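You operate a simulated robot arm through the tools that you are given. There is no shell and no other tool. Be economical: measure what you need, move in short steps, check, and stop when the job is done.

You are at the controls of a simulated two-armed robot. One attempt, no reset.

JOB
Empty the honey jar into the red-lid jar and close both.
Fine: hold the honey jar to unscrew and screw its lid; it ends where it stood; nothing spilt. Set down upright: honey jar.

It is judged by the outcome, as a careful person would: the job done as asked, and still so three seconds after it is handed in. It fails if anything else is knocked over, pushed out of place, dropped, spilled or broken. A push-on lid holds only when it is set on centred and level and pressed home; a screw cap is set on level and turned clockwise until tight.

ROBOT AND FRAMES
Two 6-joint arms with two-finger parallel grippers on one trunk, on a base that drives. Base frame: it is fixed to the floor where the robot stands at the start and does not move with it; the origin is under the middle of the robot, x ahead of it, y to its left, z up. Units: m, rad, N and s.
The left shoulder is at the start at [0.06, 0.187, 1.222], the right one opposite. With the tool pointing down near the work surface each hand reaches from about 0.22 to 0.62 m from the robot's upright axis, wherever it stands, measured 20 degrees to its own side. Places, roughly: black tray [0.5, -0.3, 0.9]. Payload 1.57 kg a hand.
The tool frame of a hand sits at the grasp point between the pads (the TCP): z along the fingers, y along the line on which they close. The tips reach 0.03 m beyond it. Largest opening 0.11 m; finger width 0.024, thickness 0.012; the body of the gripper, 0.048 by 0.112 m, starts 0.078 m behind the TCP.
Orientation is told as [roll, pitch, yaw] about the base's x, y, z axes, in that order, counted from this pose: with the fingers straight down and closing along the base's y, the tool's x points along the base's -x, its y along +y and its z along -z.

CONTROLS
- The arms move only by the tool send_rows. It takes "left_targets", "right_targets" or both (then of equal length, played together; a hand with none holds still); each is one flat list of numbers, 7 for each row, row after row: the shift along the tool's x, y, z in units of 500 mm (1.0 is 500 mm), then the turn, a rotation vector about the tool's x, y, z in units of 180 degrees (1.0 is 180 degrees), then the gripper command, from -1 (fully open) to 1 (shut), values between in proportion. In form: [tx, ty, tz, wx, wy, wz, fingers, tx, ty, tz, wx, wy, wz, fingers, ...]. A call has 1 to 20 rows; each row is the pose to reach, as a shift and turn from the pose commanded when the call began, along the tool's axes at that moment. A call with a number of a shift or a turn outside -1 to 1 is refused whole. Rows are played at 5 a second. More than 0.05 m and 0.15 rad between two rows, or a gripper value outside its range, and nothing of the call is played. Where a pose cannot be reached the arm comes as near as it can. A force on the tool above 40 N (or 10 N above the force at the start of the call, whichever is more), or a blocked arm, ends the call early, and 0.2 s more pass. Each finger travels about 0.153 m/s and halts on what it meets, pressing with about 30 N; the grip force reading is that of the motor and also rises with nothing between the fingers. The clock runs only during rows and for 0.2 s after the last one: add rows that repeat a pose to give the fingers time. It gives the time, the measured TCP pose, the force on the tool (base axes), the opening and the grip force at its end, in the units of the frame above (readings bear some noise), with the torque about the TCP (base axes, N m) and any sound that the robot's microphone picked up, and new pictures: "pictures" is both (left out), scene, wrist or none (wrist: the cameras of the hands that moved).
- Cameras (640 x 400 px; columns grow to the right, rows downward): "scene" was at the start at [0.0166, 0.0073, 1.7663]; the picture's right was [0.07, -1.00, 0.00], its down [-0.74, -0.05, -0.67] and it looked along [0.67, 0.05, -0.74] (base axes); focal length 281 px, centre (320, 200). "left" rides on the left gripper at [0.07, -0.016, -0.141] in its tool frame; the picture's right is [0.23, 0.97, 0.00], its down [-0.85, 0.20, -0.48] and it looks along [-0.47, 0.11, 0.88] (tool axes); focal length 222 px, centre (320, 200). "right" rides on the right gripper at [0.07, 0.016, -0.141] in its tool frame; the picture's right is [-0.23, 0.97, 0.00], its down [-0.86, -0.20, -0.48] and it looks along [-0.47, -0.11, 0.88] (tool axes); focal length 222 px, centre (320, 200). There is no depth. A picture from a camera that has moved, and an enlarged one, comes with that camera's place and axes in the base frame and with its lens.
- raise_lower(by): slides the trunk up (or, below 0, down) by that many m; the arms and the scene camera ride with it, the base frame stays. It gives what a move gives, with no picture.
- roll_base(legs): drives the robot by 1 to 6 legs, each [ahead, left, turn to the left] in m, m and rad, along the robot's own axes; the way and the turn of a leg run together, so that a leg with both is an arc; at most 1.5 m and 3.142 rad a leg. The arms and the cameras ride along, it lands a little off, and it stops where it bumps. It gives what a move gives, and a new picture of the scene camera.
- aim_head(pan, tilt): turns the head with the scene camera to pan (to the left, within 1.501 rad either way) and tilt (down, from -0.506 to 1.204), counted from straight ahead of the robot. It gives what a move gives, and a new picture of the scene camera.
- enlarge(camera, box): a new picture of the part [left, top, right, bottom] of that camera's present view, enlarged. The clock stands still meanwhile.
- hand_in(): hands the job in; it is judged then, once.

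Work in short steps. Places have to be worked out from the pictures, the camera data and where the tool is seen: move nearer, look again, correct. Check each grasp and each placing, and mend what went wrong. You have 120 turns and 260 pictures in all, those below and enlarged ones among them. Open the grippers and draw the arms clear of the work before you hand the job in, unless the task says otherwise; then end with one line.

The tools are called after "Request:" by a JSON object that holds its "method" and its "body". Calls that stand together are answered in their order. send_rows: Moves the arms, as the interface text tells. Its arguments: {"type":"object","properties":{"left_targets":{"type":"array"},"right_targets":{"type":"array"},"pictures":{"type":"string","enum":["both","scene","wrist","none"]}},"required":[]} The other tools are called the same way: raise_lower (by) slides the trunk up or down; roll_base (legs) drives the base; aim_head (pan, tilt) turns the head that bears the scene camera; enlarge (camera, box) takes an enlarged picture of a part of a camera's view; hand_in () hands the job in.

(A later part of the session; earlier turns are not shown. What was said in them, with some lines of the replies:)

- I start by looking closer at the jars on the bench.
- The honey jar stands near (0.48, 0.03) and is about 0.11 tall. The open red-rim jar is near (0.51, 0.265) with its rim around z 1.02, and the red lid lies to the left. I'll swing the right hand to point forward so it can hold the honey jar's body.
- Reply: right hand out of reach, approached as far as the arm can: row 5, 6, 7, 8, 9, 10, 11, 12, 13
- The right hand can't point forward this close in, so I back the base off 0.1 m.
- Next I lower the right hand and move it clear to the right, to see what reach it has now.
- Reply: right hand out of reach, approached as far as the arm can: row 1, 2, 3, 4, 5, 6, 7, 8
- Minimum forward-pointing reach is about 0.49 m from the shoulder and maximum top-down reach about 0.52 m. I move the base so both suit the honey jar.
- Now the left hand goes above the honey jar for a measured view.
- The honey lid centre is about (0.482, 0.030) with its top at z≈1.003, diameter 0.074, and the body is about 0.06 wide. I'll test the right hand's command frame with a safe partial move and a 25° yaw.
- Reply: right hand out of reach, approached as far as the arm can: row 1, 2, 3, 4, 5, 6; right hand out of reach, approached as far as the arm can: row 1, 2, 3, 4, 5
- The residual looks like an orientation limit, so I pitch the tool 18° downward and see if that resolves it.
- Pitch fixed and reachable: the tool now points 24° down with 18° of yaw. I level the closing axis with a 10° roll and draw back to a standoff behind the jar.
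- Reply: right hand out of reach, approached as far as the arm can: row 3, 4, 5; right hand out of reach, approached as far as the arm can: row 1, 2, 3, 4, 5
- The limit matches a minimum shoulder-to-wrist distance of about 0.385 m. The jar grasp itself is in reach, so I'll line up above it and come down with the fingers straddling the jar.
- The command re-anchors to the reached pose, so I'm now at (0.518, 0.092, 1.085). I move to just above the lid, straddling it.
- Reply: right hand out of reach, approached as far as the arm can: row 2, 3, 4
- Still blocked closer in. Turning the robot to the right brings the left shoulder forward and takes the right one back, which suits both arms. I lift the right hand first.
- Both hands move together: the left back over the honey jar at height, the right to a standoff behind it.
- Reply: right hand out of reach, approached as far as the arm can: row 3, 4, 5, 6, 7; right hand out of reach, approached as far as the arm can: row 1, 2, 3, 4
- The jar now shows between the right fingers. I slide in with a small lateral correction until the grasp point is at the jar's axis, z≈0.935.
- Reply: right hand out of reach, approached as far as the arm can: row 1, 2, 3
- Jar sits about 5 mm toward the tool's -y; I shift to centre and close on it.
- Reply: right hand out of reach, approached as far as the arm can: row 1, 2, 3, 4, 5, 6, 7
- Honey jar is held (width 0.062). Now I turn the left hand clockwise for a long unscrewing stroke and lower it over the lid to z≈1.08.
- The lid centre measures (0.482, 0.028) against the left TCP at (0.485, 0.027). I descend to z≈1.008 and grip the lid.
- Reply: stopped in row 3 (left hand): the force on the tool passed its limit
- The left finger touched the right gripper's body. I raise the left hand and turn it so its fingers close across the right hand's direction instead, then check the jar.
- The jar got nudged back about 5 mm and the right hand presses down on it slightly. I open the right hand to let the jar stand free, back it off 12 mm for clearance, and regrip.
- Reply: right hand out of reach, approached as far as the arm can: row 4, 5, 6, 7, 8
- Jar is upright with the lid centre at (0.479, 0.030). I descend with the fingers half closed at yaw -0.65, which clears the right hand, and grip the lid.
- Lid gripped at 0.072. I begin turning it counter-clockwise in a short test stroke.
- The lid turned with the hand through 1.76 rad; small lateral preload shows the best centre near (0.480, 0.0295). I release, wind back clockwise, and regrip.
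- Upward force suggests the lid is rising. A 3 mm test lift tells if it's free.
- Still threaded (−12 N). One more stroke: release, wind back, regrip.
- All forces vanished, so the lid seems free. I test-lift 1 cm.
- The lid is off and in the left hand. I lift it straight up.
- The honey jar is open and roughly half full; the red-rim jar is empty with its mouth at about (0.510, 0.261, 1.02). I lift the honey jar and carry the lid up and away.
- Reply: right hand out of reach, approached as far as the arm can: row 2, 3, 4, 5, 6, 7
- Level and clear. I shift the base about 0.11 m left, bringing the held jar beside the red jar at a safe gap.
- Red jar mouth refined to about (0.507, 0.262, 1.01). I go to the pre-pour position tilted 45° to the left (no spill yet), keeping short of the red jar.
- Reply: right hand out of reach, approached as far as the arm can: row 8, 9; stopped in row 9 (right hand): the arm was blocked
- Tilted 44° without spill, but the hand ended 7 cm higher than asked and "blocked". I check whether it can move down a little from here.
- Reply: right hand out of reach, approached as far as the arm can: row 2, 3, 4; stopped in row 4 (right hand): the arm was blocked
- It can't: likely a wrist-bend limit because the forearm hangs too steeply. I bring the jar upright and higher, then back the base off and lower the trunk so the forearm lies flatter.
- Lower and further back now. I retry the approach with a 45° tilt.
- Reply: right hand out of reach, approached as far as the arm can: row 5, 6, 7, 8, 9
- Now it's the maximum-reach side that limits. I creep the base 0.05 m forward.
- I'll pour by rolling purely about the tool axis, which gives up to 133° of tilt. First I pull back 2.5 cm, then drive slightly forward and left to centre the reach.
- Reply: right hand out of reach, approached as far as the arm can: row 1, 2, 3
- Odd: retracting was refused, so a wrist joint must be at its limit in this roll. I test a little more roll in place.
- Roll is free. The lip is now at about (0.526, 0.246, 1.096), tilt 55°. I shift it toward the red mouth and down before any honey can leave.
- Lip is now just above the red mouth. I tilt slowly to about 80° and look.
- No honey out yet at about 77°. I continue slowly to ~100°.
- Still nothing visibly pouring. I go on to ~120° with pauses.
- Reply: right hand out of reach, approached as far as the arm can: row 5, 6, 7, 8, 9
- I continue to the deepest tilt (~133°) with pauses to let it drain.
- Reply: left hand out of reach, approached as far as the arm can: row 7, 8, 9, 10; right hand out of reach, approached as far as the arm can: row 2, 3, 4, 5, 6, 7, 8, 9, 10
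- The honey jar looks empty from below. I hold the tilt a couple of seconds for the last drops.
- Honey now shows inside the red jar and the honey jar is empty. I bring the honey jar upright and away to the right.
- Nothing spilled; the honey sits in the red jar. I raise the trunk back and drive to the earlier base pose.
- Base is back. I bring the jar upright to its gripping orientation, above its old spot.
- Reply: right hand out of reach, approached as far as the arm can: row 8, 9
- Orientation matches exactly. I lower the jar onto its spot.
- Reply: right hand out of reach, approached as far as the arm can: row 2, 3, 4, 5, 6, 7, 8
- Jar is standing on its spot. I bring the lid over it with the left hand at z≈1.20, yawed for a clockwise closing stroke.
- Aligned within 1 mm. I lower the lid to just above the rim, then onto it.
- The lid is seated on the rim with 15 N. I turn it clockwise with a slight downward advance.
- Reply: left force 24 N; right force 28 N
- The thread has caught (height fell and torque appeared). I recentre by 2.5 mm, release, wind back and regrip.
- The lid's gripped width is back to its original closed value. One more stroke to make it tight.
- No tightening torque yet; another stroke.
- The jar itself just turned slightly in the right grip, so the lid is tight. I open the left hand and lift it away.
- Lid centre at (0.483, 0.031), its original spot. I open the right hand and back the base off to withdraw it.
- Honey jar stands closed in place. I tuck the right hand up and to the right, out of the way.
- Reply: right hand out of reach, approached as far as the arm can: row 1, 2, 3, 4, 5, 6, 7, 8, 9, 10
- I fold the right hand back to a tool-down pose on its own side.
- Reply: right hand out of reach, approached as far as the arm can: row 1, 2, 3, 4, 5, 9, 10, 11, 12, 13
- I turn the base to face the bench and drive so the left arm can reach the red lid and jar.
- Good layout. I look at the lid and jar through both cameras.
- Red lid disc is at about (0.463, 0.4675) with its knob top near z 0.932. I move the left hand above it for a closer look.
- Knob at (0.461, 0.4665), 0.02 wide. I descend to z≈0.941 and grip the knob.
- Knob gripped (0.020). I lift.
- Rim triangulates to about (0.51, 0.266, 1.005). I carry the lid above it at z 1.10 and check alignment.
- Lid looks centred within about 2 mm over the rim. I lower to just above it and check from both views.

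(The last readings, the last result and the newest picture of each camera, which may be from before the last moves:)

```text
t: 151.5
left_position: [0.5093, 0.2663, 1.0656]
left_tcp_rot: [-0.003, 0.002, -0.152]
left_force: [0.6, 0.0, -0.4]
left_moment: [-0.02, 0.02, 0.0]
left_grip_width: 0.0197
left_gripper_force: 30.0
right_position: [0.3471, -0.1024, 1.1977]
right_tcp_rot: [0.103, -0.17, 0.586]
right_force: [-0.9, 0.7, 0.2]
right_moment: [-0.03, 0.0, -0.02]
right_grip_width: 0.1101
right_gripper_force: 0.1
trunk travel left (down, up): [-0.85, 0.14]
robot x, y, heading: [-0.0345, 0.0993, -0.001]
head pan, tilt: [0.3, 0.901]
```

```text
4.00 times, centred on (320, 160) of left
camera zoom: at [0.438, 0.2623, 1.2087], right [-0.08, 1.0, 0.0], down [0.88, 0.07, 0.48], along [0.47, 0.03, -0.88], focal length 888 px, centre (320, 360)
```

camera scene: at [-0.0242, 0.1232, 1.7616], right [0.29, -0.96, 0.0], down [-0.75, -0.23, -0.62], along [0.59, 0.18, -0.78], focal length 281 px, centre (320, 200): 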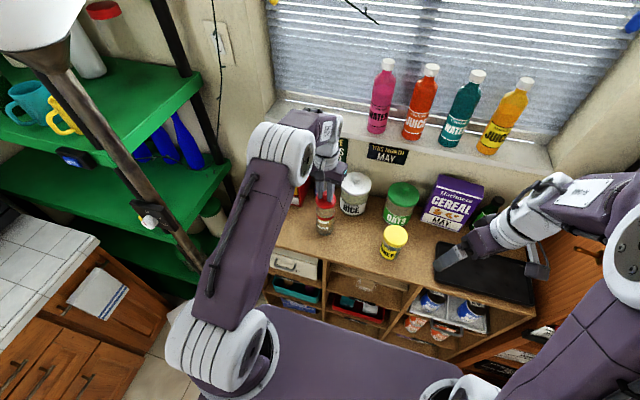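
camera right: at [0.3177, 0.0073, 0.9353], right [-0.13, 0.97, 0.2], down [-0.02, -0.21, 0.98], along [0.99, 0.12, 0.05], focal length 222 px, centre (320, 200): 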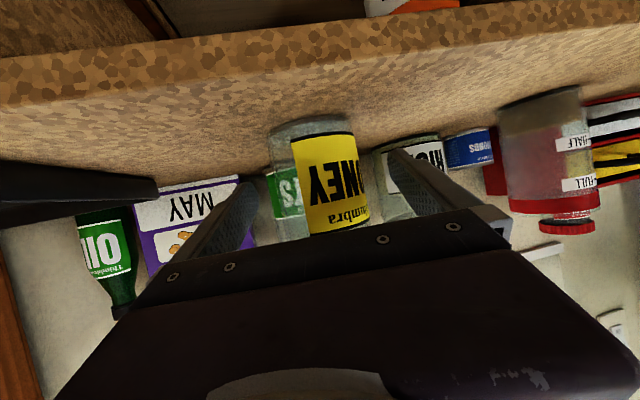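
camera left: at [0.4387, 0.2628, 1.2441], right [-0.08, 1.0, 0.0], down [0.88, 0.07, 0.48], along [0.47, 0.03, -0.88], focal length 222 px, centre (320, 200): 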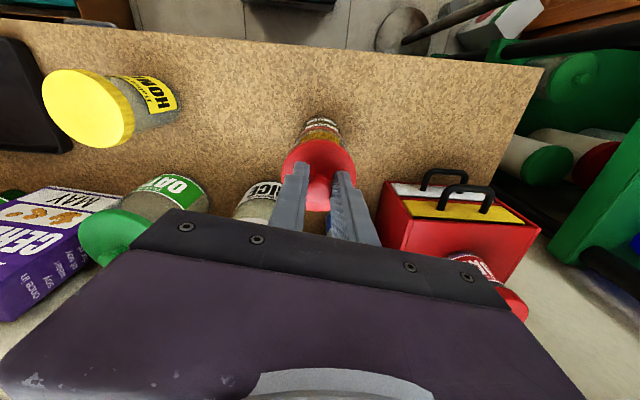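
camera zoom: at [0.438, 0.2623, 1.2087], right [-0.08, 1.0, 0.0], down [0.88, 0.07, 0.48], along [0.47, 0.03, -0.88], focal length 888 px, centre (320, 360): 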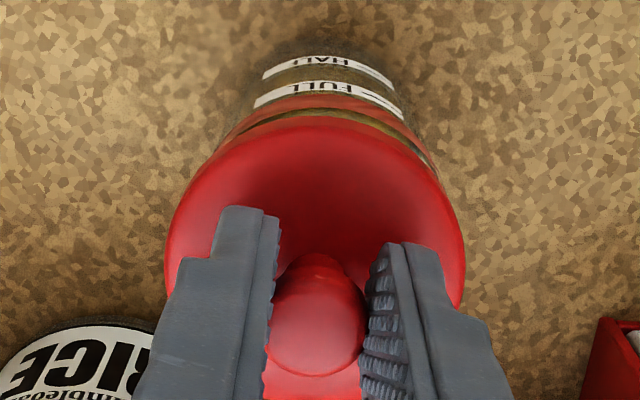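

Both views say the lid is about 1.3 mm too far toward −y. I correct that and lower until contact.

Request:
{"method": "send_rows", "body": {"left_targets": [0.0005, 0.0027, 0, 0, 0, 0, 1, 0.0005, 0.0027, 0.004, 0, 0, 0, 1, 0.0005, 0.0027, 0.008, 0, 0, 0, 1, 0.0005, 0.0027, 0.012, 0, 0, 0, 1, 0.0005, 0.0027, 0.016, 0, 0, 0, 1, 0.0005, 0.0027, 0.016, 0, 0, 0, 1], "pictures": "none"}}

Request:
{"method": "enlarge", "body": {"camera": "scene", "box": [290, 175, 354, 240]}}

```text
t: 152.9
left_position: [0.5082, 0.2667, 1.0586]
left_tcp_rot: [-0.002, 0.003, -0.149]
left_force: [0.8, 0.7, 0.2]
left_moment: [-0.02, 0.02, -0.07]
left_grip_width: 0.0196
left_gripper_force: 29.9
right_position: [0.3471, -0.1028, 1.1964]
right_tcp_rot: [0.103, -0.169, 0.588]
right_force: [-0.2, -0.3, -0.6]
right_moment: [0.0, 0.01, -0.01]
right_grip_width: 0.1101
right_gripper_force: 0.0
trunk travel left (down, up): [-0.85, 0.14]
robot x, y, heading: [-0.0334, 0.0972, -0.002]
head pan, tilt: [0.3, 0.901]
```

```text
6.15 times, centred on (322, 208) of scene
camera zoom: at [-0.0239, 0.1226, 1.7616], right [0.29, -0.96, 0.0], down [-0.75, -0.23, -0.62], along [0.59, 0.18, -0.78], focal length 1730 px, centre (308, 154)
```

zoom: 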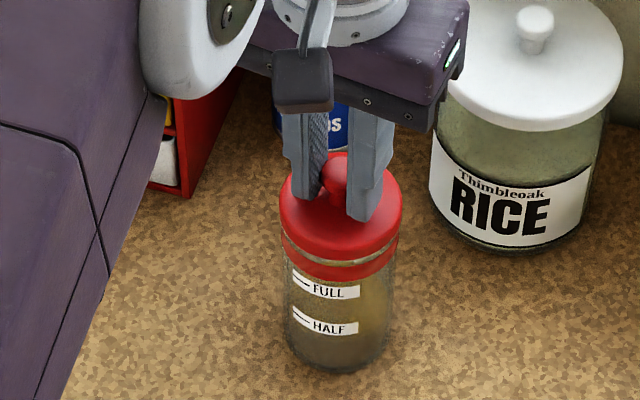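

Centred now, no contact yet. I keep lowering in small steps and press when it meets the rim.

Request:
{"method": "send_rows", "body": {"left_targets": [0, 0.001, 0.003, 0, 0, 0, 1, 0, 0.001, 0.006, 0, 0, 0, 1, 0, 0.001, 0.009, 0, 0, 0, 1, 0, 0.001, 0.012, 0, 0, 0, 1, 0, 0.001, 0.015, 0, 0, 0, 1, 0, 0.001, 0.015, 0, 0, 0, 1], "pictures": "none"}}

Request:
{"method": "enlarge", "body": {"camera": "scene", "box": [290, 175, 354, 240]}}

```text
t: 154.3
left_position: [0.5087, 0.267, 1.0523]
left_tcp_rot: [-0.003, -0.004, -0.149]
left_force: [3.8, 2.5, 28.0]
left_moment: [0.18, 0.01, 0.0]
left_grip_width: 0.0197
left_gripper_force: 29.9
right_position: [0.344, -0.1035, 1.1987]
right_tcp_rot: [0.101, -0.174, 0.586]
right_force: [0.3, 0.4, 0.2]
right_moment: [0.03, 0.0, -0.02]
right_grip_width: 0.11
right_gripper_force: 0.1
trunk travel left (down, up): [-0.85, 0.14]
robot x, y, heading: [-0.0373, 0.1019, -0.001]
head pan, tilt: [0.3, 0.901]
```

```text
6.15 times, centred on (322, 208) of scene
camera zoom: at [-0.0279, 0.1219, 1.7618], right [0.29, -0.96, 0.0], down [-0.75, -0.23, -0.62], along [0.6, 0.18, -0.78], focal length 1730 px, centre (308, 154)
```

zoom: 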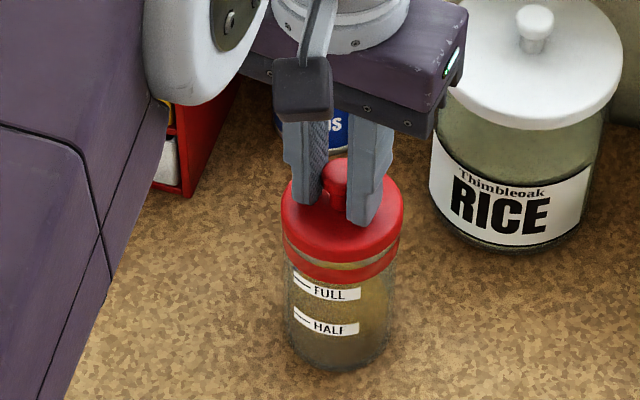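

Contact at 28 N. I press a little further to drive it home.

Request:
{"method": "send_rows", "body": {"left_targets": [0, 0, 0.002, 0, 0, 0, 1, 0, 0, 0.004, 0, 0, 0, 1, 0, 0, 0.006, 0, 0, 0, 1, 0, 0, 0.008, 0, 0, 0, 1], "pictures": "wrist"}}

Request:
{"method": "enlarge", "body": {"camera": "scene", "box": [290, 175, 354, 240]}}

```text
t: 155.0
left_position: [0.511, 0.2672, 1.0526]
left_tcp_rot: [-0.002, -0.007, -0.149]
left_force: [-3.7, 0.1, 21.4]
left_moment: [-0.13, 0.78, -0.04]
left_grip_width: 0.02
left_gripper_force: 29.7
right_position: [0.3462, -0.1031, 1.1971]
right_tcp_rot: [0.1, -0.171, 0.589]
right_force: [0.0, -0.4, -0.3]
right_moment: [0.0, 0.0, 0.02]
right_grip_width: 0.1101
right_gripper_force: 0.0
trunk travel left (down, up): [-0.85, 0.14]
robot x, y, heading: [-0.0343, 0.1012, -0.002]
head pan, tilt: [0.3, 0.901]
stopped in row 3 (left hand): the force on the tool passed its limit (the readings are from after the stop); the commanded pose is now the measured one
camera left: at [0.4384, 0.2634, 1.1935], right [-0.08, 1.0, 0.0], down [0.87, 0.07, 0.48], along [0.48, 0.03, -0.87], focal length 222 px, centre (320, 200)
```

left: 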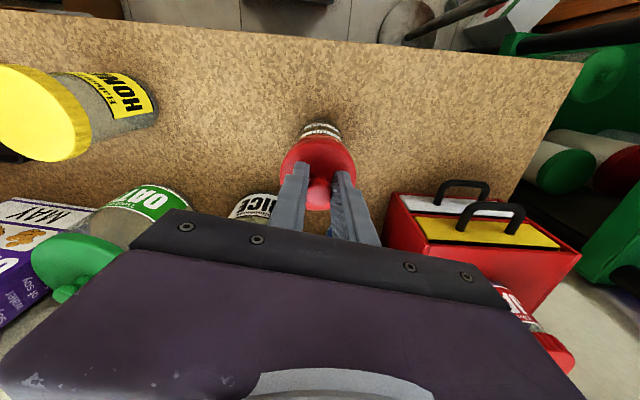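

```text
6.15 times, centred on (322, 208) of scene
camera zoom: at [-0.0259, 0.1227, 1.7613], right [0.29, -0.96, 0.0], down [-0.75, -0.23, -0.62], along [0.59, 0.18, -0.78], focal length 1730 px, centre (308, 154)
```

zoom: 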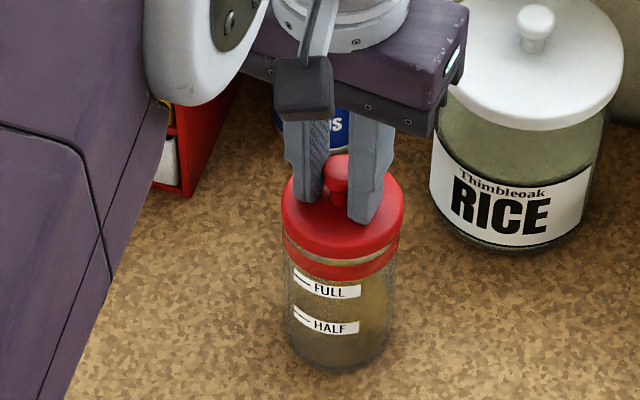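

Request:
{"method": "enlarge", "body": {"camera": "scene", "box": [310, 196, 342, 222]}}

Request:
{"method": "enlarge", "body": {"camera": "left", "box": [280, 115, 360, 165]}}

```text
15.38 times, centred on (326, 209) of scene
camera zoom: at [-0.0259, 0.1227, 1.7613], right [0.29, -0.96, 0.0], down [-0.75, -0.23, -0.62], along [0.59, 0.18, -0.78], focal length 4325 px, centre (228, 62)
```

zoom: 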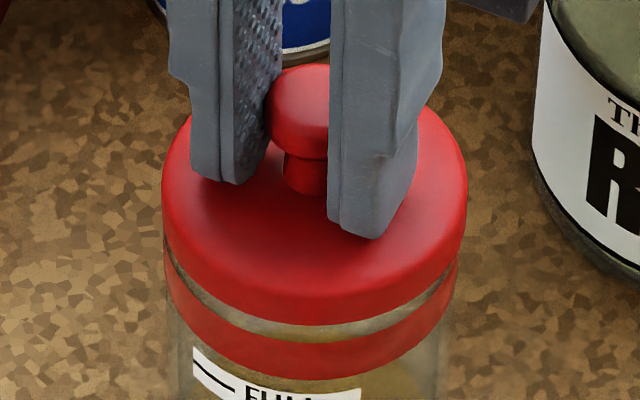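

```text
8.00 times, centred on (320, 140) of left
camera zoom: at [0.4384, 0.2634, 1.1935], right [-0.08, 1.0, 0.0], down [0.87, 0.07, 0.48], along [0.48, 0.03, -0.87], focal length 1777 px, centre (320, 680)
```

zoom: 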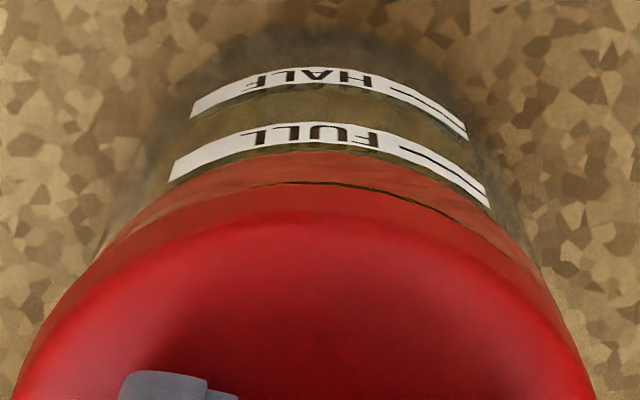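

The lid is nearly seated, but the hand tilted 0.4° and presses on the near side. I level it and press again.

Request:
{"method": "send_rows", "body": {"left_targets": [0, 0, 0, 0, 0.003, 0, 1, 0, 0, 0.002, 0, 0.003, 0, 1, 0, 0, 0.004, 0, 0.003, 0, 1, 0, 0, 0.006, 0, 0.004, 0, 1, 0, 0, 0.008, 0, 0.004, 0, 1], "pictures": "none"}}

Request:
{"method": "enlarge", "body": {"camera": "scene", "box": [310, 196, 342, 222]}}

```text
t: 156.0
left_position: [0.5111, 0.2661, 1.051]
left_tcp_rot: [-0.002, -0.004, -0.15]
left_force: [-5.5, 0.9, 22.0]
left_moment: [-0.14, 0.75, -0.05]
left_grip_width: 0.0197
left_gripper_force: 30.0
right_position: [0.3443, -0.1029, 1.1978]
right_tcp_rot: [0.101, -0.171, 0.588]
right_force: [0.4, -0.3, -1.1]
right_moment: [-0.02, 0.0, -0.02]
right_grip_width: 0.11
right_gripper_force: 0.1
trunk travel left (down, up): [-0.85, 0.14]
robot x, y, heading: [-0.0356, 0.0962, -0.005]
head pan, tilt: [0.3, 0.901]
stopped in row 4 (left hand): the force on the tool passed its limit (the readings are from after the stop); the commanded pose is now the measured one
```

```text
15.38 times, centred on (326, 209) of scene
camera zoom: at [-0.0273, 0.1226, 1.7615], right [0.29, -0.96, 0.0], down [-0.75, -0.23, -0.62], along [0.6, 0.18, -0.78], focal length 4325 px, centre (228, 62)
```

zoom: 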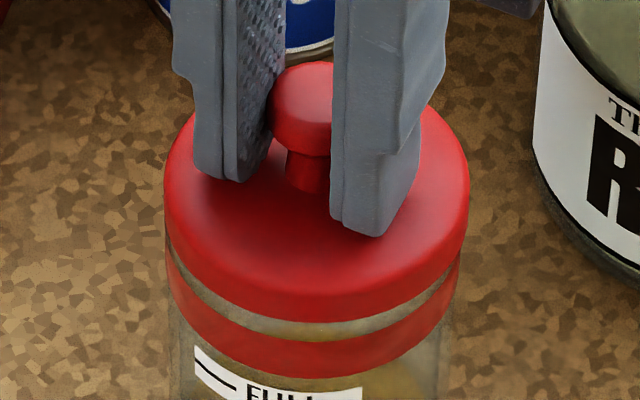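

Forces say the lid sits slightly too far +x, riding on the near rim edge. I lift 5 mm, shift 1.7 mm back, level, and lower again.

Request:
{"method": "send_rows", "body": {"left_targets": [0, 0, -0.005, 0, 0, 0, 1, 0, 0, -0.01, 0, 0.001, 0, 1, 0.0034, 0.001, -0.01, 0, 0.0013, 0, 1, 0.0034, 0.001, -0.01, 0, 0.0013, 0, 1], "pictures": "none"}}

Request:
{"method": "enlarge", "body": {"camera": "scene", "box": [310, 196, 342, 222]}}

Request:
{"method": "enlarge", "body": {"camera": "left", "box": [270, 110, 370, 210]}}

```text
t: 157.0
left_position: [0.5119, 0.2672, 1.0525]
left_tcp_rot: [-0.001, 0.005, -0.149]
left_force: [0.2, -0.5, -0.9]
left_moment: [-0.01, 0.03, -0.07]
left_grip_width: 0.0198
left_gripper_force: 30.4
right_position: [0.3471, -0.103, 1.1972]
right_tcp_rot: [0.102, -0.169, 0.587]
right_force: [-0.5, 0.2, -1.3]
right_moment: [0.02, 0.0, 0.01]
right_grip_width: 0.1101
right_gripper_force: 0.0
trunk travel left (down, up): [-0.85, 0.14]
robot x, y, heading: [-0.0355, 0.0961, -0.007]
head pan, tilt: [0.3, 0.901]
```

```text
15.38 times, centred on (326, 209) of scene
camera zoom: at [-0.0237, 0.1226, 1.7616], right [0.29, -0.96, 0.0], down [-0.75, -0.23, -0.62], along [0.59, 0.18, -0.78], focal length 4325 px, centre (228, 62)
```

zoom: 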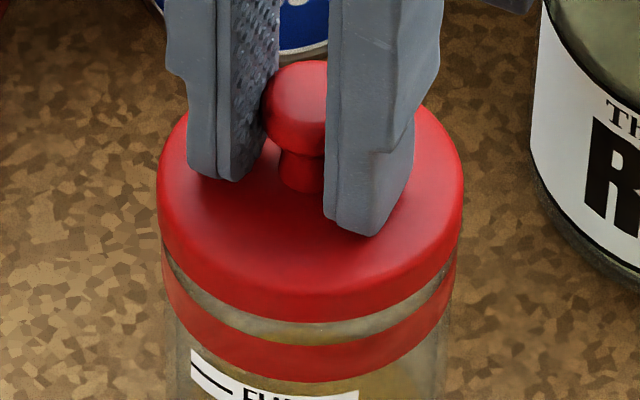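

```text
4.00 times, centred on (320, 160) of left
camera zoom: at [0.4407, 0.2634, 1.1961], right [-0.08, 1.0, 0.0], down [0.88, 0.07, 0.47], along [0.47, 0.04, -0.88], focal length 888 px, centre (320, 360)
```

zoom: 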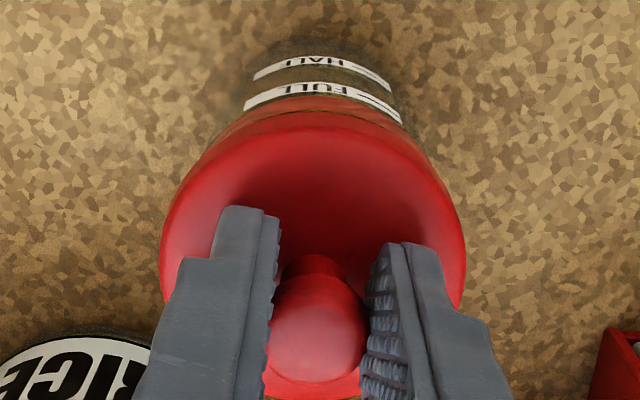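

The lid is still ~2.5 mm too far +x (the front gap shows it). I shift back and press down again.

Request:
{"method": "send_rows", "body": {"left_targets": [0.0025, 0, -0.004, 0, -0.001, 0, 1, 0.005, 0.001, -0.004, 0, -0.001, 0, 1, 0.005, 0.001, 0, 0, -0.001, 0, 1, 0.005, 0.001, 0.004, 0, -0.001, 0, 1, 0.005, 0.001, 0.008, 0, -0.001, 0, 1, 0.005, 0.001, 0.012, 0, -0.001, 0, 1, 0.005, 0.001, 0.016, 0, -0.001, 0, 1, 0.005, 0.001, 0.016, 0, -0.001, 0, 1], "pictures": "none"}}

Request:
{"method": "enlarge", "body": {"camera": "scene", "box": [310, 196, 342, 222]}}

```text
t: 158.6
left_position: [0.5092, 0.2667, 1.0532]
left_tcp_rot: [-0.001, -0.012, -0.149]
left_force: [-8.3, -0.6, 22.3]
left_moment: [-0.23, 0.69, -0.05]
left_grip_width: 0.02
left_gripper_force: 29.8
right_position: [0.3425, -0.1037, 1.1983]
right_tcp_rot: [0.102, -0.174, 0.59]
right_force: [0.1, 0.6, 0.5]
right_moment: [0.0, -0.01, -0.04]
right_grip_width: 0.11
right_gripper_force: 0.0
trunk travel left (down, up): [-0.85, 0.14]
robot x, y, heading: [-0.0342, 0.0983, -0.006]
head pan, tilt: [0.3, 0.901]
stopped in row 8 (left hand): the force on the tool passed its limit (the readings are from after the stop); the commanded pose is now the measured one
```

```text
15.38 times, centred on (326, 209) of scene
camera zoom: at [-0.0289, 0.1214, 1.7617], right [0.29, -0.96, 0.0], down [-0.75, -0.23, -0.62], along [0.6, 0.18, -0.78], focal length 4325 px, centre (228, 62)
```

zoom: 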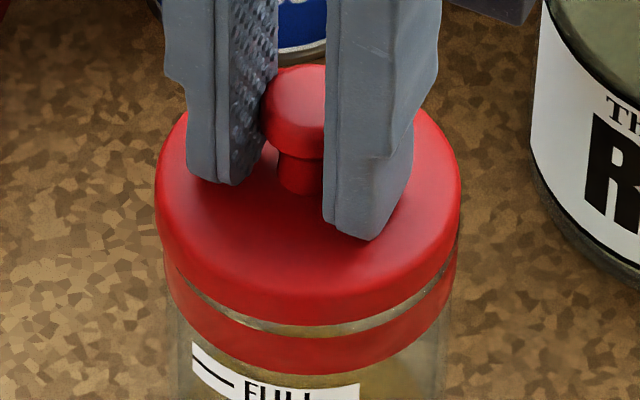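

Pressing hard rocks the robot back and tilts the lid. Better: set the lid down lightly and level, release, then press on the knob with closed fingertips. I lift slightly to unload first.

Request:
{"method": "send_rows", "body": {"left_targets": [0, 0, -0.006, 0, 0.002, 0, 1, 0, 0, -0.012, 0, 0.0038, 0, 1, 0, 0, -0.012, 0, 0.0038, 0, 1, 0, 0, -0.012, 0, 0.0038, 0, 1], "pictures": "none"}}

Request:
{"method": "enlarge", "body": {"camera": "scene", "box": [310, 196, 342, 222]}}

```text
t: 159.6
left_position: [0.512, 0.2685, 1.0553]
left_tcp_rot: [-0.001, 0.007, -0.15]
left_force: [0.2, 0.3, -0.1]
left_moment: [-0.01, -0.01, -0.01]
left_grip_width: 0.02
left_gripper_force: 30.0
right_position: [0.3471, -0.103, 1.1967]
right_tcp_rot: [0.101, -0.17, 0.588]
right_force: [0.8, -0.1, 0.0]
right_moment: [0.03, 0.02, -0.01]
right_grip_width: 0.1101
right_gripper_force: 0.1
trunk travel left (down, up): [-0.85, 0.14]
robot x, y, heading: [-0.0309, 0.099, -0.006]
head pan, tilt: [0.3, 0.901]
```

```text
15.38 times, centred on (326, 209) of scene
camera zoom: at [-0.0239, 0.1224, 1.7616], right [0.29, -0.96, 0.0], down [-0.75, -0.23, -0.62], along [0.59, 0.18, -0.78], focal length 4325 px, centre (228, 62)
```

zoom: 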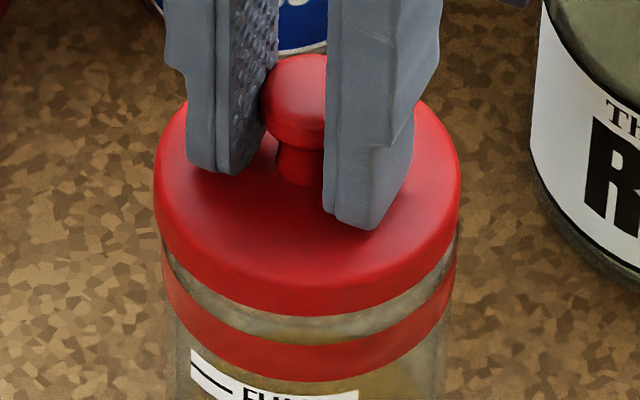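

Unloaded, the lid reads ~2 mm +x and 1.3 mm +y of the rim centre and is over-levelled 0.4°. I correct all three and touch down gently.

Request:
{"method": "send_rows", "body": {"left_targets": [0.002, -0.0016, -0.002, 0, -0.001, 0, 1, 0.004, -0.0032, -0.002, 0, -0.0022, 0, 1, 0.004, -0.0032, 0, 0, -0.0022, 0, 1, 0.004, -0.0032, 0.002, 0, -0.0022, 0, 1, 0.004, -0.0032, 0.003, 0, -0.0022, 0, 1, 0.004, -0.0032, 0.003, 0, -0.0022, 0, 1], "pictures": "none"}}

Request:
{"method": "enlarge", "body": {"camera": "scene", "box": [310, 196, 342, 222]}}

```text
t: 161.0
left_position: [0.5094, 0.2671, 1.0536]
left_tcp_rot: [-0.001, -0.002, -0.15]
left_force: [0.3, -1.0, -0.3]
left_moment: [-0.02, 0.03, -0.03]
left_grip_width: 0.0199
left_gripper_force: 30.3
right_position: [0.3481, -0.1024, 1.1965]
right_tcp_rot: [0.102, -0.169, 0.587]
right_force: [0.3, -0.1, 0.4]
right_moment: [-0.02, -0.01, 0.0]
right_grip_width: 0.1099
right_gripper_force: 0.2
trunk travel left (down, up): [-0.85, 0.14]
robot x, y, heading: [-0.0365, 0.0978, -0.004]
head pan, tilt: [0.3, 0.901]
```

```text
15.38 times, centred on (326, 209) of scene
camera zoom: at [-0.0236, 0.1227, 1.7616], right [0.29, -0.96, 0.0], down [-0.75, -0.23, -0.62], along [0.59, 0.18, -0.78], focal length 4325 px, centre (228, 62)
```

zoom: 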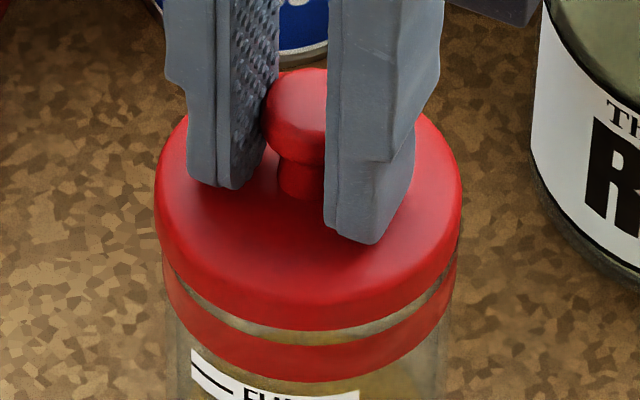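

Request:
{"method": "send_rows", "body": {"left_targets": [0, -0.0008, 0.002, 0, 0.0006, 0, 1, 0, -0.0008, 0.004, 0, 0.0006, 0, 1, 0, -0.0008, 0.004, 0, 0.0006, 0, 1], "pictures": "none"}}

```text
t: 161.8
left_position: [0.5089, 0.2669, 1.0528]
left_tcp_rot: [0.0, -0.001, -0.149]
left_force: [0.6, 0.1, 7.5]
left_moment: [-0.07, 0.06, -0.01]
left_grip_width: 0.0199
left_gripper_force: 30.4
right_position: [0.3474, -0.1028, 1.1965]
right_tcp_rot: [0.101, -0.17, 0.587]
right_force: [0.0, 0.2, 0.5]
right_moment: [0.01, 0.01, 0.0]
right_grip_width: 0.1101
right_gripper_force: 0.0
trunk travel left (down, up): [-0.85, 0.14]
robot x, y, heading: [-0.037, 0.0995, -0.005]
head pan, tilt: [0.3, 0.901]
```

Even contact at 7.5 N, level. I release the knob, rise, and close the fingers above it.

Request:
{"method": "send_rows", "body": {"left_targets": [0, 0, 0, 0, 0, 0, 0.5, 0, 0, 0, 0, 0, 0, 0.1, 0, 0, 0, 0, 0, 0, 0, 0, 0, -0.03, 0, 0, 0, 0, 0, 0, -0.07, 0, 0, 0, 0, 0, 0, -0.09, 0, 0, 0, 0, 0, 0, -0.09, 0, 0, 0, 1, 0, 0, -0.09, 0, 0, 0, 1, 0, 0, -0.09, 0, 0, 0, 1], "pictures": "wrist"}}

Request:
{"method": "enlarge", "body": {"camera": "scene", "box": [310, 196, 342, 222]}}

Request:
{"method": "enlarge", "body": {"camera": "left", "box": [270, 110, 370, 210]}}

```text
t: 163.8
left_position: [0.5097, 0.2665, 1.0986]
left_tcp_rot: [-0.002, 0.0, -0.15]
left_force: [-0.4, -0.6, -0.6]
left_moment: [0.0, -0.03, 0.03]
left_grip_width: 0.0002
left_gripper_force: 21.0
right_position: [0.3468, -0.1024, 1.1973]
right_tcp_rot: [0.104, -0.169, 0.587]
right_force: [-0.4, -0.2, -0.2]
right_moment: [0.02, 0.02, 0.02]
right_grip_width: 0.11
right_gripper_force: 0.1
trunk travel left (down, up): [-0.85, 0.14]
robot x, y, heading: [-0.0352, 0.0996, -0.009]
head pan, tilt: [0.3, 0.901]
camera left: at [0.4385, 0.2623, 1.2398], right [-0.08, 1.0, 0.0], down [0.88, 0.07, 0.48], along [0.48, 0.04, -0.88], focal length 222 px, centre (320, 200)
```

left: 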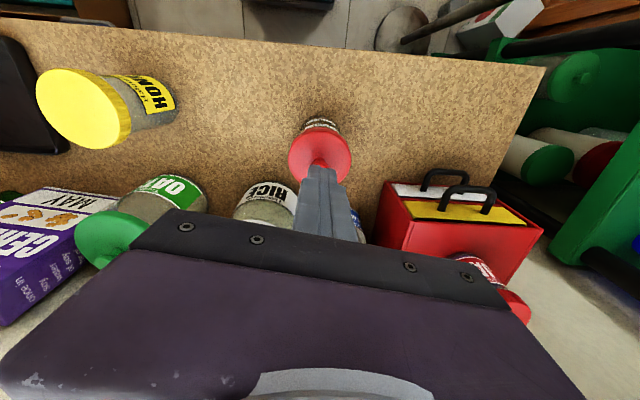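

```text
15.38 times, centred on (326, 209) of scene
camera zoom: at [-0.0238, 0.1227, 1.7616], right [0.29, -0.96, 0.0], down [-0.75, -0.23, -0.62], along [0.59, 0.18, -0.78], focal length 4325 px, centre (228, 62)
```

zoom: 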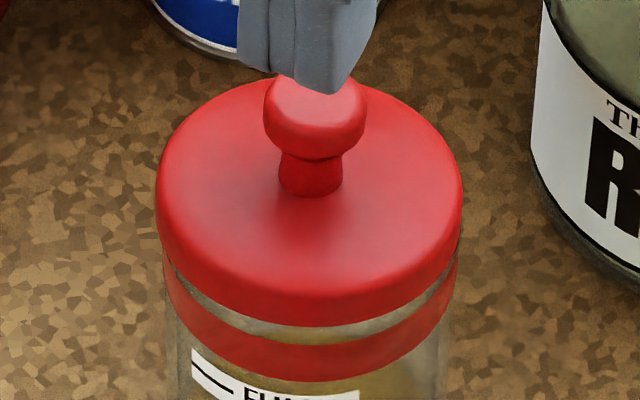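

```text
4.00 times, centred on (320, 160) of left
camera zoom: at [0.4385, 0.2623, 1.2398], right [-0.08, 1.0, 0.0], down [0.88, 0.07, 0.48], along [0.48, 0.04, -0.88], focal length 888 px, centre (320, 360)
```

zoom: 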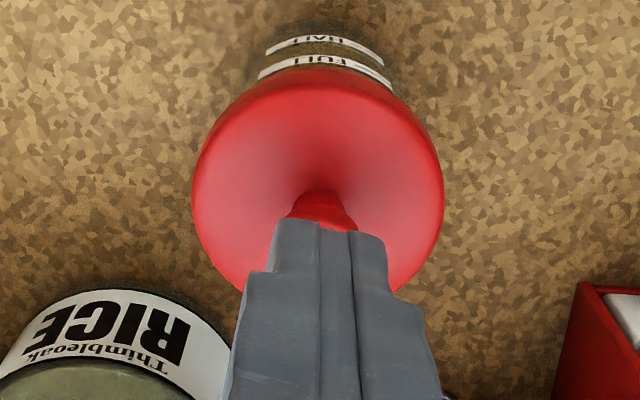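

Lid sits level on the rim. I press straight down on the knob with closed fingertips.

Request:
{"method": "send_rows", "body": {"left_targets": [0, 0.001, 0.02, 0, 0, 0, 1, 0, 0.001, 0.035, 0, 0, 0, 1, 0, 0.001, 0.04, 0, 0, 0, 1, 0, 0.001, 0.044, 0, 0, 0, 1, 0, 0.001, 0.048, 0, 0, 0, 1, 0, 0.001, 0.051, 0, 0, 0, 1, 0, 0.001, 0.054, 0, 0, 0, 1, 0, 0.001, 0.057, 0, 0, 0, 1, 0, 0.001, 0.06, 0, 0, 0, 1, 0, 0.001, 0.063, 0, 0, 0, 1], "pictures": "none"}}

Request:
{"method": "enlarge", "body": {"camera": "scene", "box": [310, 196, 342, 222]}}

```text
t: 165.5
left_position: [0.5113, 0.2663, 1.0756]
left_tcp_rot: [0.002, -0.016, -0.15]
left_force: [-5.4, 0.7, 24.5]
left_moment: [-0.02, 0.21, -0.01]
left_grip_width: 0.0
left_gripper_force: 21.5
right_position: [0.3448, -0.1031, 1.1976]
right_tcp_rot: [0.102, -0.171, 0.587]
right_force: [-0.4, 0.1, 0.0]
right_moment: [-0.02, 0.03, -0.01]
right_grip_width: 0.1102
right_gripper_force: 0.0
trunk travel left (down, up): [-0.85, 0.14]
robot x, y, heading: [-0.0344, 0.1002, -0.005]
head pan, tilt: [0.3, 0.901]
stopped in row 8 (left hand): the force on the tool passed its limit (the readings are from after the stop); the commanded pose is now the measured one
```

```text
15.38 times, centred on (326, 209) of scene
camera zoom: at [-0.028, 0.1222, 1.7616], right [0.29, -0.96, 0.0], down [-0.75, -0.23, -0.62], along [0.6, 0.18, -0.78], focal length 4325 px, centre (228, 62)
```

zoom: 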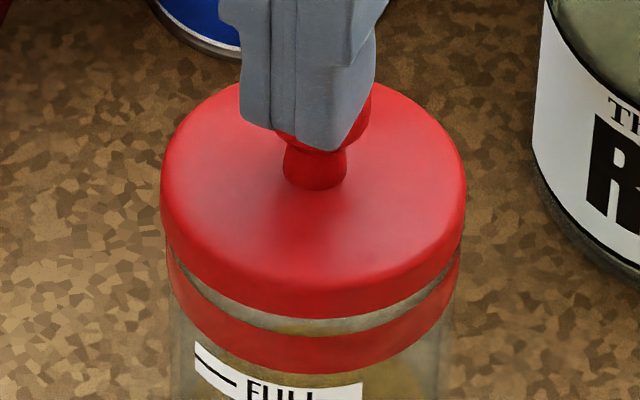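

No visible movement under 40 N; it may already be latched. I test by regripping the knob and lifting a few millimetres to feel whether the jar comes along.

Request:
{"method": "send_rows", "body": {"left_targets": [0, 0, -0.02, 0, 0.002, 0, 1, 0, 0, -0.04, 0, 0.005, 0, 1, 0, 0, -0.04, 0, 0.005, 0, 0.4, 0, 0, -0.04, 0, 0.005, 0, 0, 0, 0, 0, 0, 0.005, 0, 0, 0, 0, 0.03, 0, 0.005, 0, 0, 0, 0, 0.043, 0, 0.005, 0, 0, 0, 0, 0.043, 0, 0.005, 0, 0.6, 0, 0, 0.043, 0, 0.005, 0, 1, 0, 0, 0.043, 0, 0.005, 0, 1], "pictures": "none"}}

Request:
{"method": "send_rows", "body": {"left_targets": [0, 0, -0.004, 0, 0, 0, 1, 0, 0, -0.008, 0, 0, 0, 1, 0, 0, -0.012, 0, 0, 0, 1, 0, 0, -0.012, 0, 0, 0, 1], "pictures": "none"}}

Request:
{"method": "enlarge", "body": {"camera": "scene", "box": [302, 190, 350, 240]}}

```text
t: 167.7
left_position: [0.5124, 0.2657, 1.0505]
left_tcp_rot: [0.002, 0.007, -0.149]
left_force: [-2.4, 1.2, 3.5]
left_moment: [0.14, 0.22, 0.02]
left_grip_width: 0.0196
left_gripper_force: 30.4
right_position: [0.3466, -0.1027, 1.1973]
right_tcp_rot: [0.104, -0.172, 0.587]
right_force: [0.3, -0.7, -0.2]
right_moment: [0.0, -0.02, 0.03]
right_grip_width: 0.1102
right_gripper_force: 0.0
trunk travel left (down, up): [-0.85, 0.14]
robot x, y, heading: [-0.0346, 0.1008, 0.001]
head pan, tilt: [0.3, 0.901]
heard: snap
```

```text
t: 168.7
left_position: [0.512, 0.267, 1.0557]
left_tcp_rot: [0.0, 0.007, -0.151]
left_force: [-0.3, -0.7, -0.4]
left_moment: [0.02, -0.02, 0.01]
left_grip_width: 0.0196
left_gripper_force: 29.8
right_position: [0.3471, -0.1019, 1.1971]
right_tcp_rot: [0.104, -0.17, 0.587]
right_force: [0.0, 0.3, 0.1]
right_moment: [-0.02, -0.01, 0.02]
right_grip_width: 0.1101
right_gripper_force: 0.2
trunk travel left (down, up): [-0.85, 0.14]
robot x, y, heading: [-0.0353, 0.099, -0.003]
head pan, tilt: [0.3, 0.901]
heard: snap
```

```text
8.00 times, centred on (326, 215) of scene
camera zoom: at [-0.0234, 0.1227, 1.7616], right [0.29, -0.96, 0.0], down [-0.75, -0.23, -0.62], along [0.59, 0.18, -0.78], focal length 2249 px, centre (272, 80)
```

zoom: 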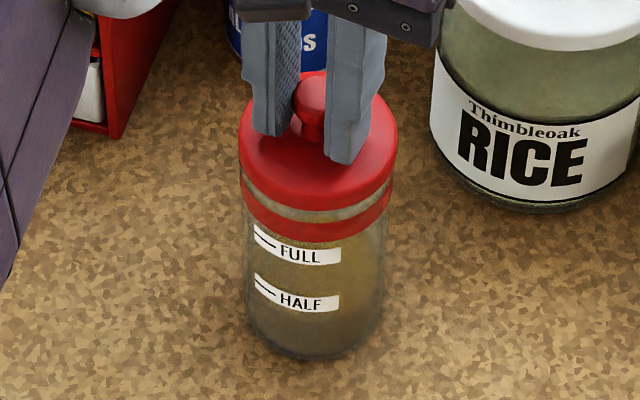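

A snap on, then a snap off as I lifted: it had latched when regripped at (0.512, 0.266). I lower it back at that same pose and listen.

Request:
{"method": "send_rows", "body": {"left_targets": [0, -0.001, 0.004, 0, -0.001, 0, 1, 0, -0.002, 0.008, 0, -0.001, 0, 1, 0, -0.002, 0.011, 0, -0.001, 0, 1, 0, -0.002, 0.013, 0, -0.001, 0, 1, 0, -0.002, 0.015, 0, -0.001, 0, 1, 0, -0.002, 0.015, 0, -0.001, 0, 1], "pictures": "none"}}

Request:
{"method": "enlarge", "body": {"camera": "scene", "box": [310, 196, 342, 222]}}

```text
t: 170.1
left_position: [0.5127, 0.2654, 1.0508]
left_tcp_rot: [0.002, 0.0, -0.148]
left_force: [0.9, 3.2, 15.1]
left_moment: [0.09, -0.06, 0.03]
left_grip_width: 0.0199
left_gripper_force: 30.3
right_position: [0.347, -0.102, 1.1977]
right_tcp_rot: [0.102, -0.172, 0.587]
right_force: [-0.1, 0.8, -0.3]
right_moment: [0.01, -0.01, -0.03]
right_grip_width: 0.1097
right_gripper_force: 0.0
trunk travel left (down, up): [-0.85, 0.14]
robot x, y, heading: [-0.0338, 0.1007, -0.003]
head pan, tilt: [0.3, 0.901]
heard: snap
```

```text
15.38 times, centred on (326, 209) of scene
camera zoom: at [-0.0265, 0.123, 1.7619], right [0.29, -0.96, 0.0], down [-0.75, -0.23, -0.62], along [0.6, 0.18, -0.78], focal length 4325 px, centre (228, 62)
```

zoom: 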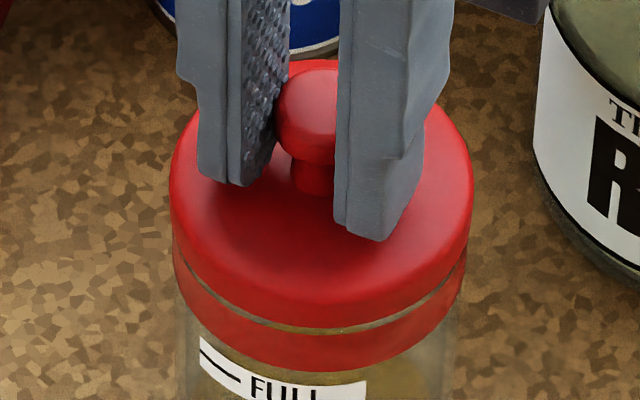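

It snapped on and the gap has closed. I press a touch more, then open the fingers wide and rise clear.

Request:
{"method": "send_rows", "body": {"left_targets": [0, 0, 0.002, 0, 0, 0, 1, 0, 0, 0.002, 0, 0, 0, 1, 0, 0, 0, 0, 0, 0, 1, 0, 0, 0, 0, 0, 0, 0.6, 0, 0, 0, 0, 0, 0, 0.2, 0, 0, 0, 0, 0, 0, 0, 0, 0, 0, 0, 0, 0, 0, 0, 0, -0.04, 0, 0, 0, 0, 0, 0, -0.1, 0, 0, 0, 0, 0, 0, -0.18, 0, 0, 0, -0.4, 0, 0, -0.25, 0, 0, 0, -1, 0, 0, -0.25, 0, 0, 0, -1], "pictures": "both"}}

Request:
{"method": "enlarge", "body": {"camera": "scene", "box": [302, 190, 350, 240]}}

```text
t: 172.7
left_position: [0.5141, 0.2653, 1.1732]
left_tcp_rot: [0.0, 0.005, -0.151]
left_force: [-0.5, -0.5, 0.0]
left_moment: [0.0, 0.04, 0.01]
left_grip_width: 0.1101
left_gripper_force: 0.2
right_position: [0.3475, -0.1029, 1.1961]
right_tcp_rot: [0.102, -0.171, 0.586]
right_force: [0.1, 0.2, -0.1]
right_moment: [-0.01, 0.01, -0.01]
right_grip_width: 0.1101
right_gripper_force: 0.0
trunk travel left (down, up): [-0.85, 0.14]
robot x, y, heading: [-0.0346, 0.1008, -0.001]
head pan, tilt: [0.3, 0.901]
camera scene: at [-0.0233, 0.1228, 1.7616], right [0.29, -0.96, 0.0], down [-0.75, -0.23, -0.62], along [0.59, 0.18, -0.78], focal length 281 px, centre (320, 200)
camera left: at [0.4437, 0.2616, 1.3162], right [-0.08, 1.0, 0.0], down [0.88, 0.07, 0.47], along [0.47, 0.04, -0.88], focal length 222 px, centre (320, 200)
```

scene: 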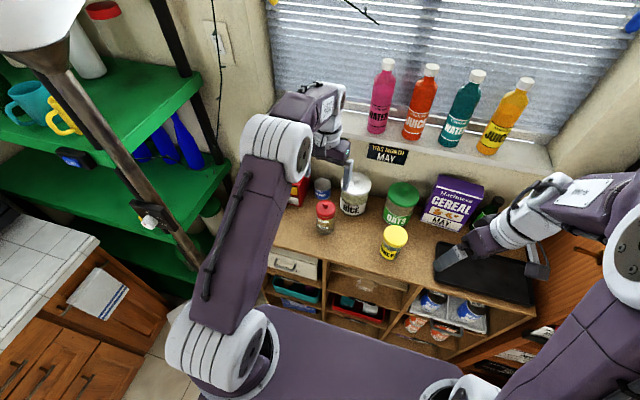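
left: 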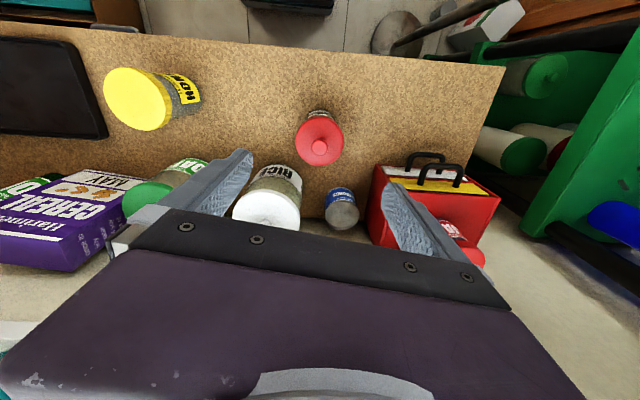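

```text
8.00 times, centred on (326, 215) of scene
camera zoom: at [-0.0233, 0.1228, 1.7616], right [0.29, -0.96, 0.0], down [-0.75, -0.23, -0.62], along [0.59, 0.18, -0.78], focal length 2249 px, centre (272, 80)
```

zoom: 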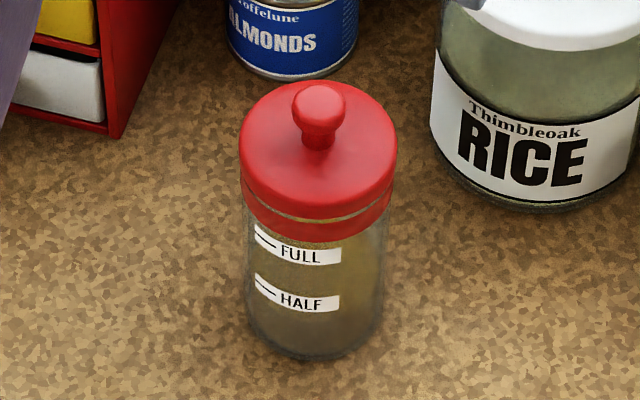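

The red lid is seated and no release sound was heard. I check the honey jar closely and draw both arms clear.

Request:
{"method": "enlarge", "body": {"camera": "scene", "box": [368, 215, 424, 275]}}

Request:
{"method": "send_rows", "body": {"left_targets": [0.04, 0.03, -0.05, 0, 0, 0, -1, 0.08, 0.06, -0.1, 0, 0, 0, -1, 0.12, 0.09, -0.15, 0, 0, 0, -1, 0.16, 0.12, -0.2, 0, 0, 0, -1, 0.2, 0.15, -0.25, 0, 0, 0, -1, 0.24, 0.15, -0.3, 0, 0, 0, -1, 0.24, 0.15, -0.3, 0, 0, 0, -1], "pictures": "both"}}

Request:
{"method": "enlarge", "body": {"camera": "scene", "box": [310, 196, 342, 222]}}

```text
6.67 times, centred on (396, 245) of scene
camera zoom: at [-0.0233, 0.1228, 1.7616], right [0.29, -0.96, 0.0], down [-0.75, -0.23, -0.62], along [0.59, 0.18, -0.78], focal length 1874 px, centre (-187, -100)
```

zoom: 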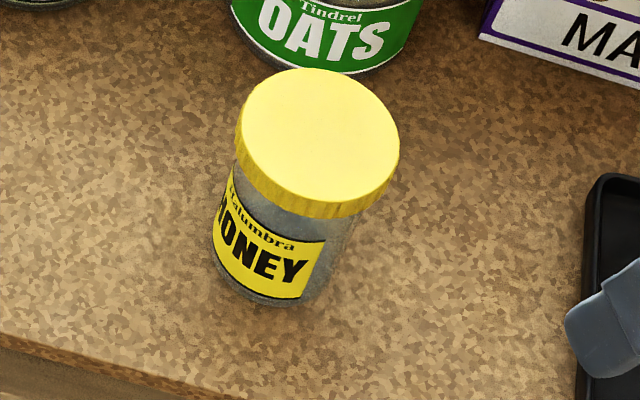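

```text
t: 174.3
left_position: [0.4053, 0.3582, 1.3245]
left_tcp_rot: [0.0, 0.003, -0.151]
left_force: [0.3, -0.5, -0.7]
left_moment: [-0.01, 0.0, 0.01]
left_grip_width: 0.1099
left_gripper_force: 0.0
right_position: [0.347, -0.1028, 1.197]
right_tcp_rot: [0.103, -0.168, 0.586]
right_force: [0.6, 0.3, -0.1]
right_moment: [0.02, -0.03, -0.01]
right_grip_width: 0.1101
right_gripper_force: 0.1
trunk travel left (down, up): [-0.85, 0.14]
robot x, y, heading: [-0.0332, 0.0988, -0.005]
head pan, tilt: [0.3, 0.901]
camera scene: at [-0.0233, 0.1226, 1.7616], right [0.29, -0.96, 0.0], down [-0.75, -0.23, -0.62], along [0.59, 0.18, -0.78], focal length 281 px, centre (320, 200)
camera left: at [0.335, 0.3538, 1.4672], right [-0.08, 1.0, 0.0], down [0.88, 0.07, 0.47], along [0.47, 0.04, -0.88], focal length 222 px, centre (320, 200)
```

scene: 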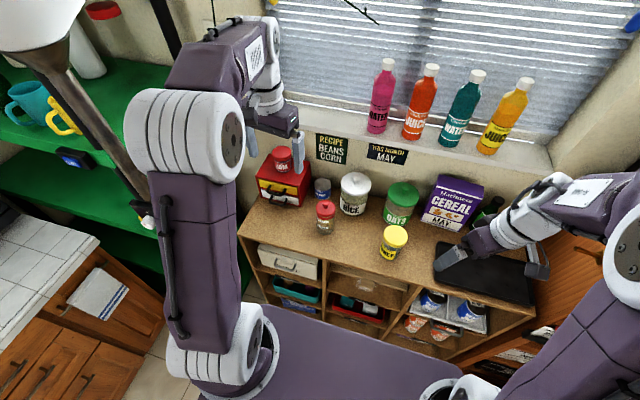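
left: 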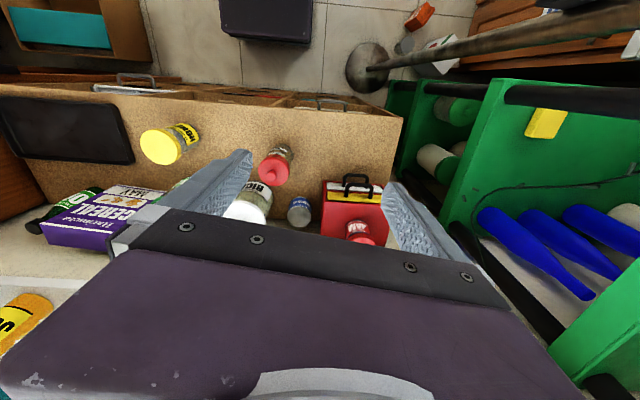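

```text
15.38 times, centred on (326, 209) of scene
camera zoom: at [-0.0233, 0.1226, 1.7616], right [0.29, -0.96, 0.0], down [-0.75, -0.23, -0.62], along [0.59, 0.18, -0.78], focal length 4325 px, centre (228, 62)
```

zoom: 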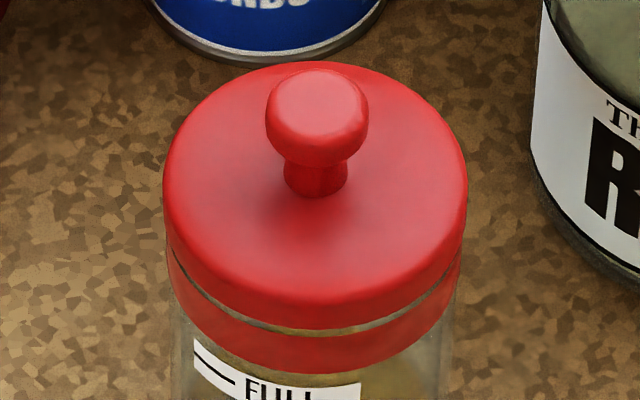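

Both jars stand closed, the honey jar is empty on its own spot, nothing is spilt and both hands are open and clear. I hand the job in.

Request:
{"method": "hand_in", "body": {}}

```text
The job is handed in.
```

I poured the honey into the red-lid jar and handed the job in. The honey jar looks empty and stands upright, within a few millimetres of where it started, with its cap screwed tight. The red lid snapped on, with a thin gap still showing at the front rim. I saw no spills, and nothing else was knocked over or moved.
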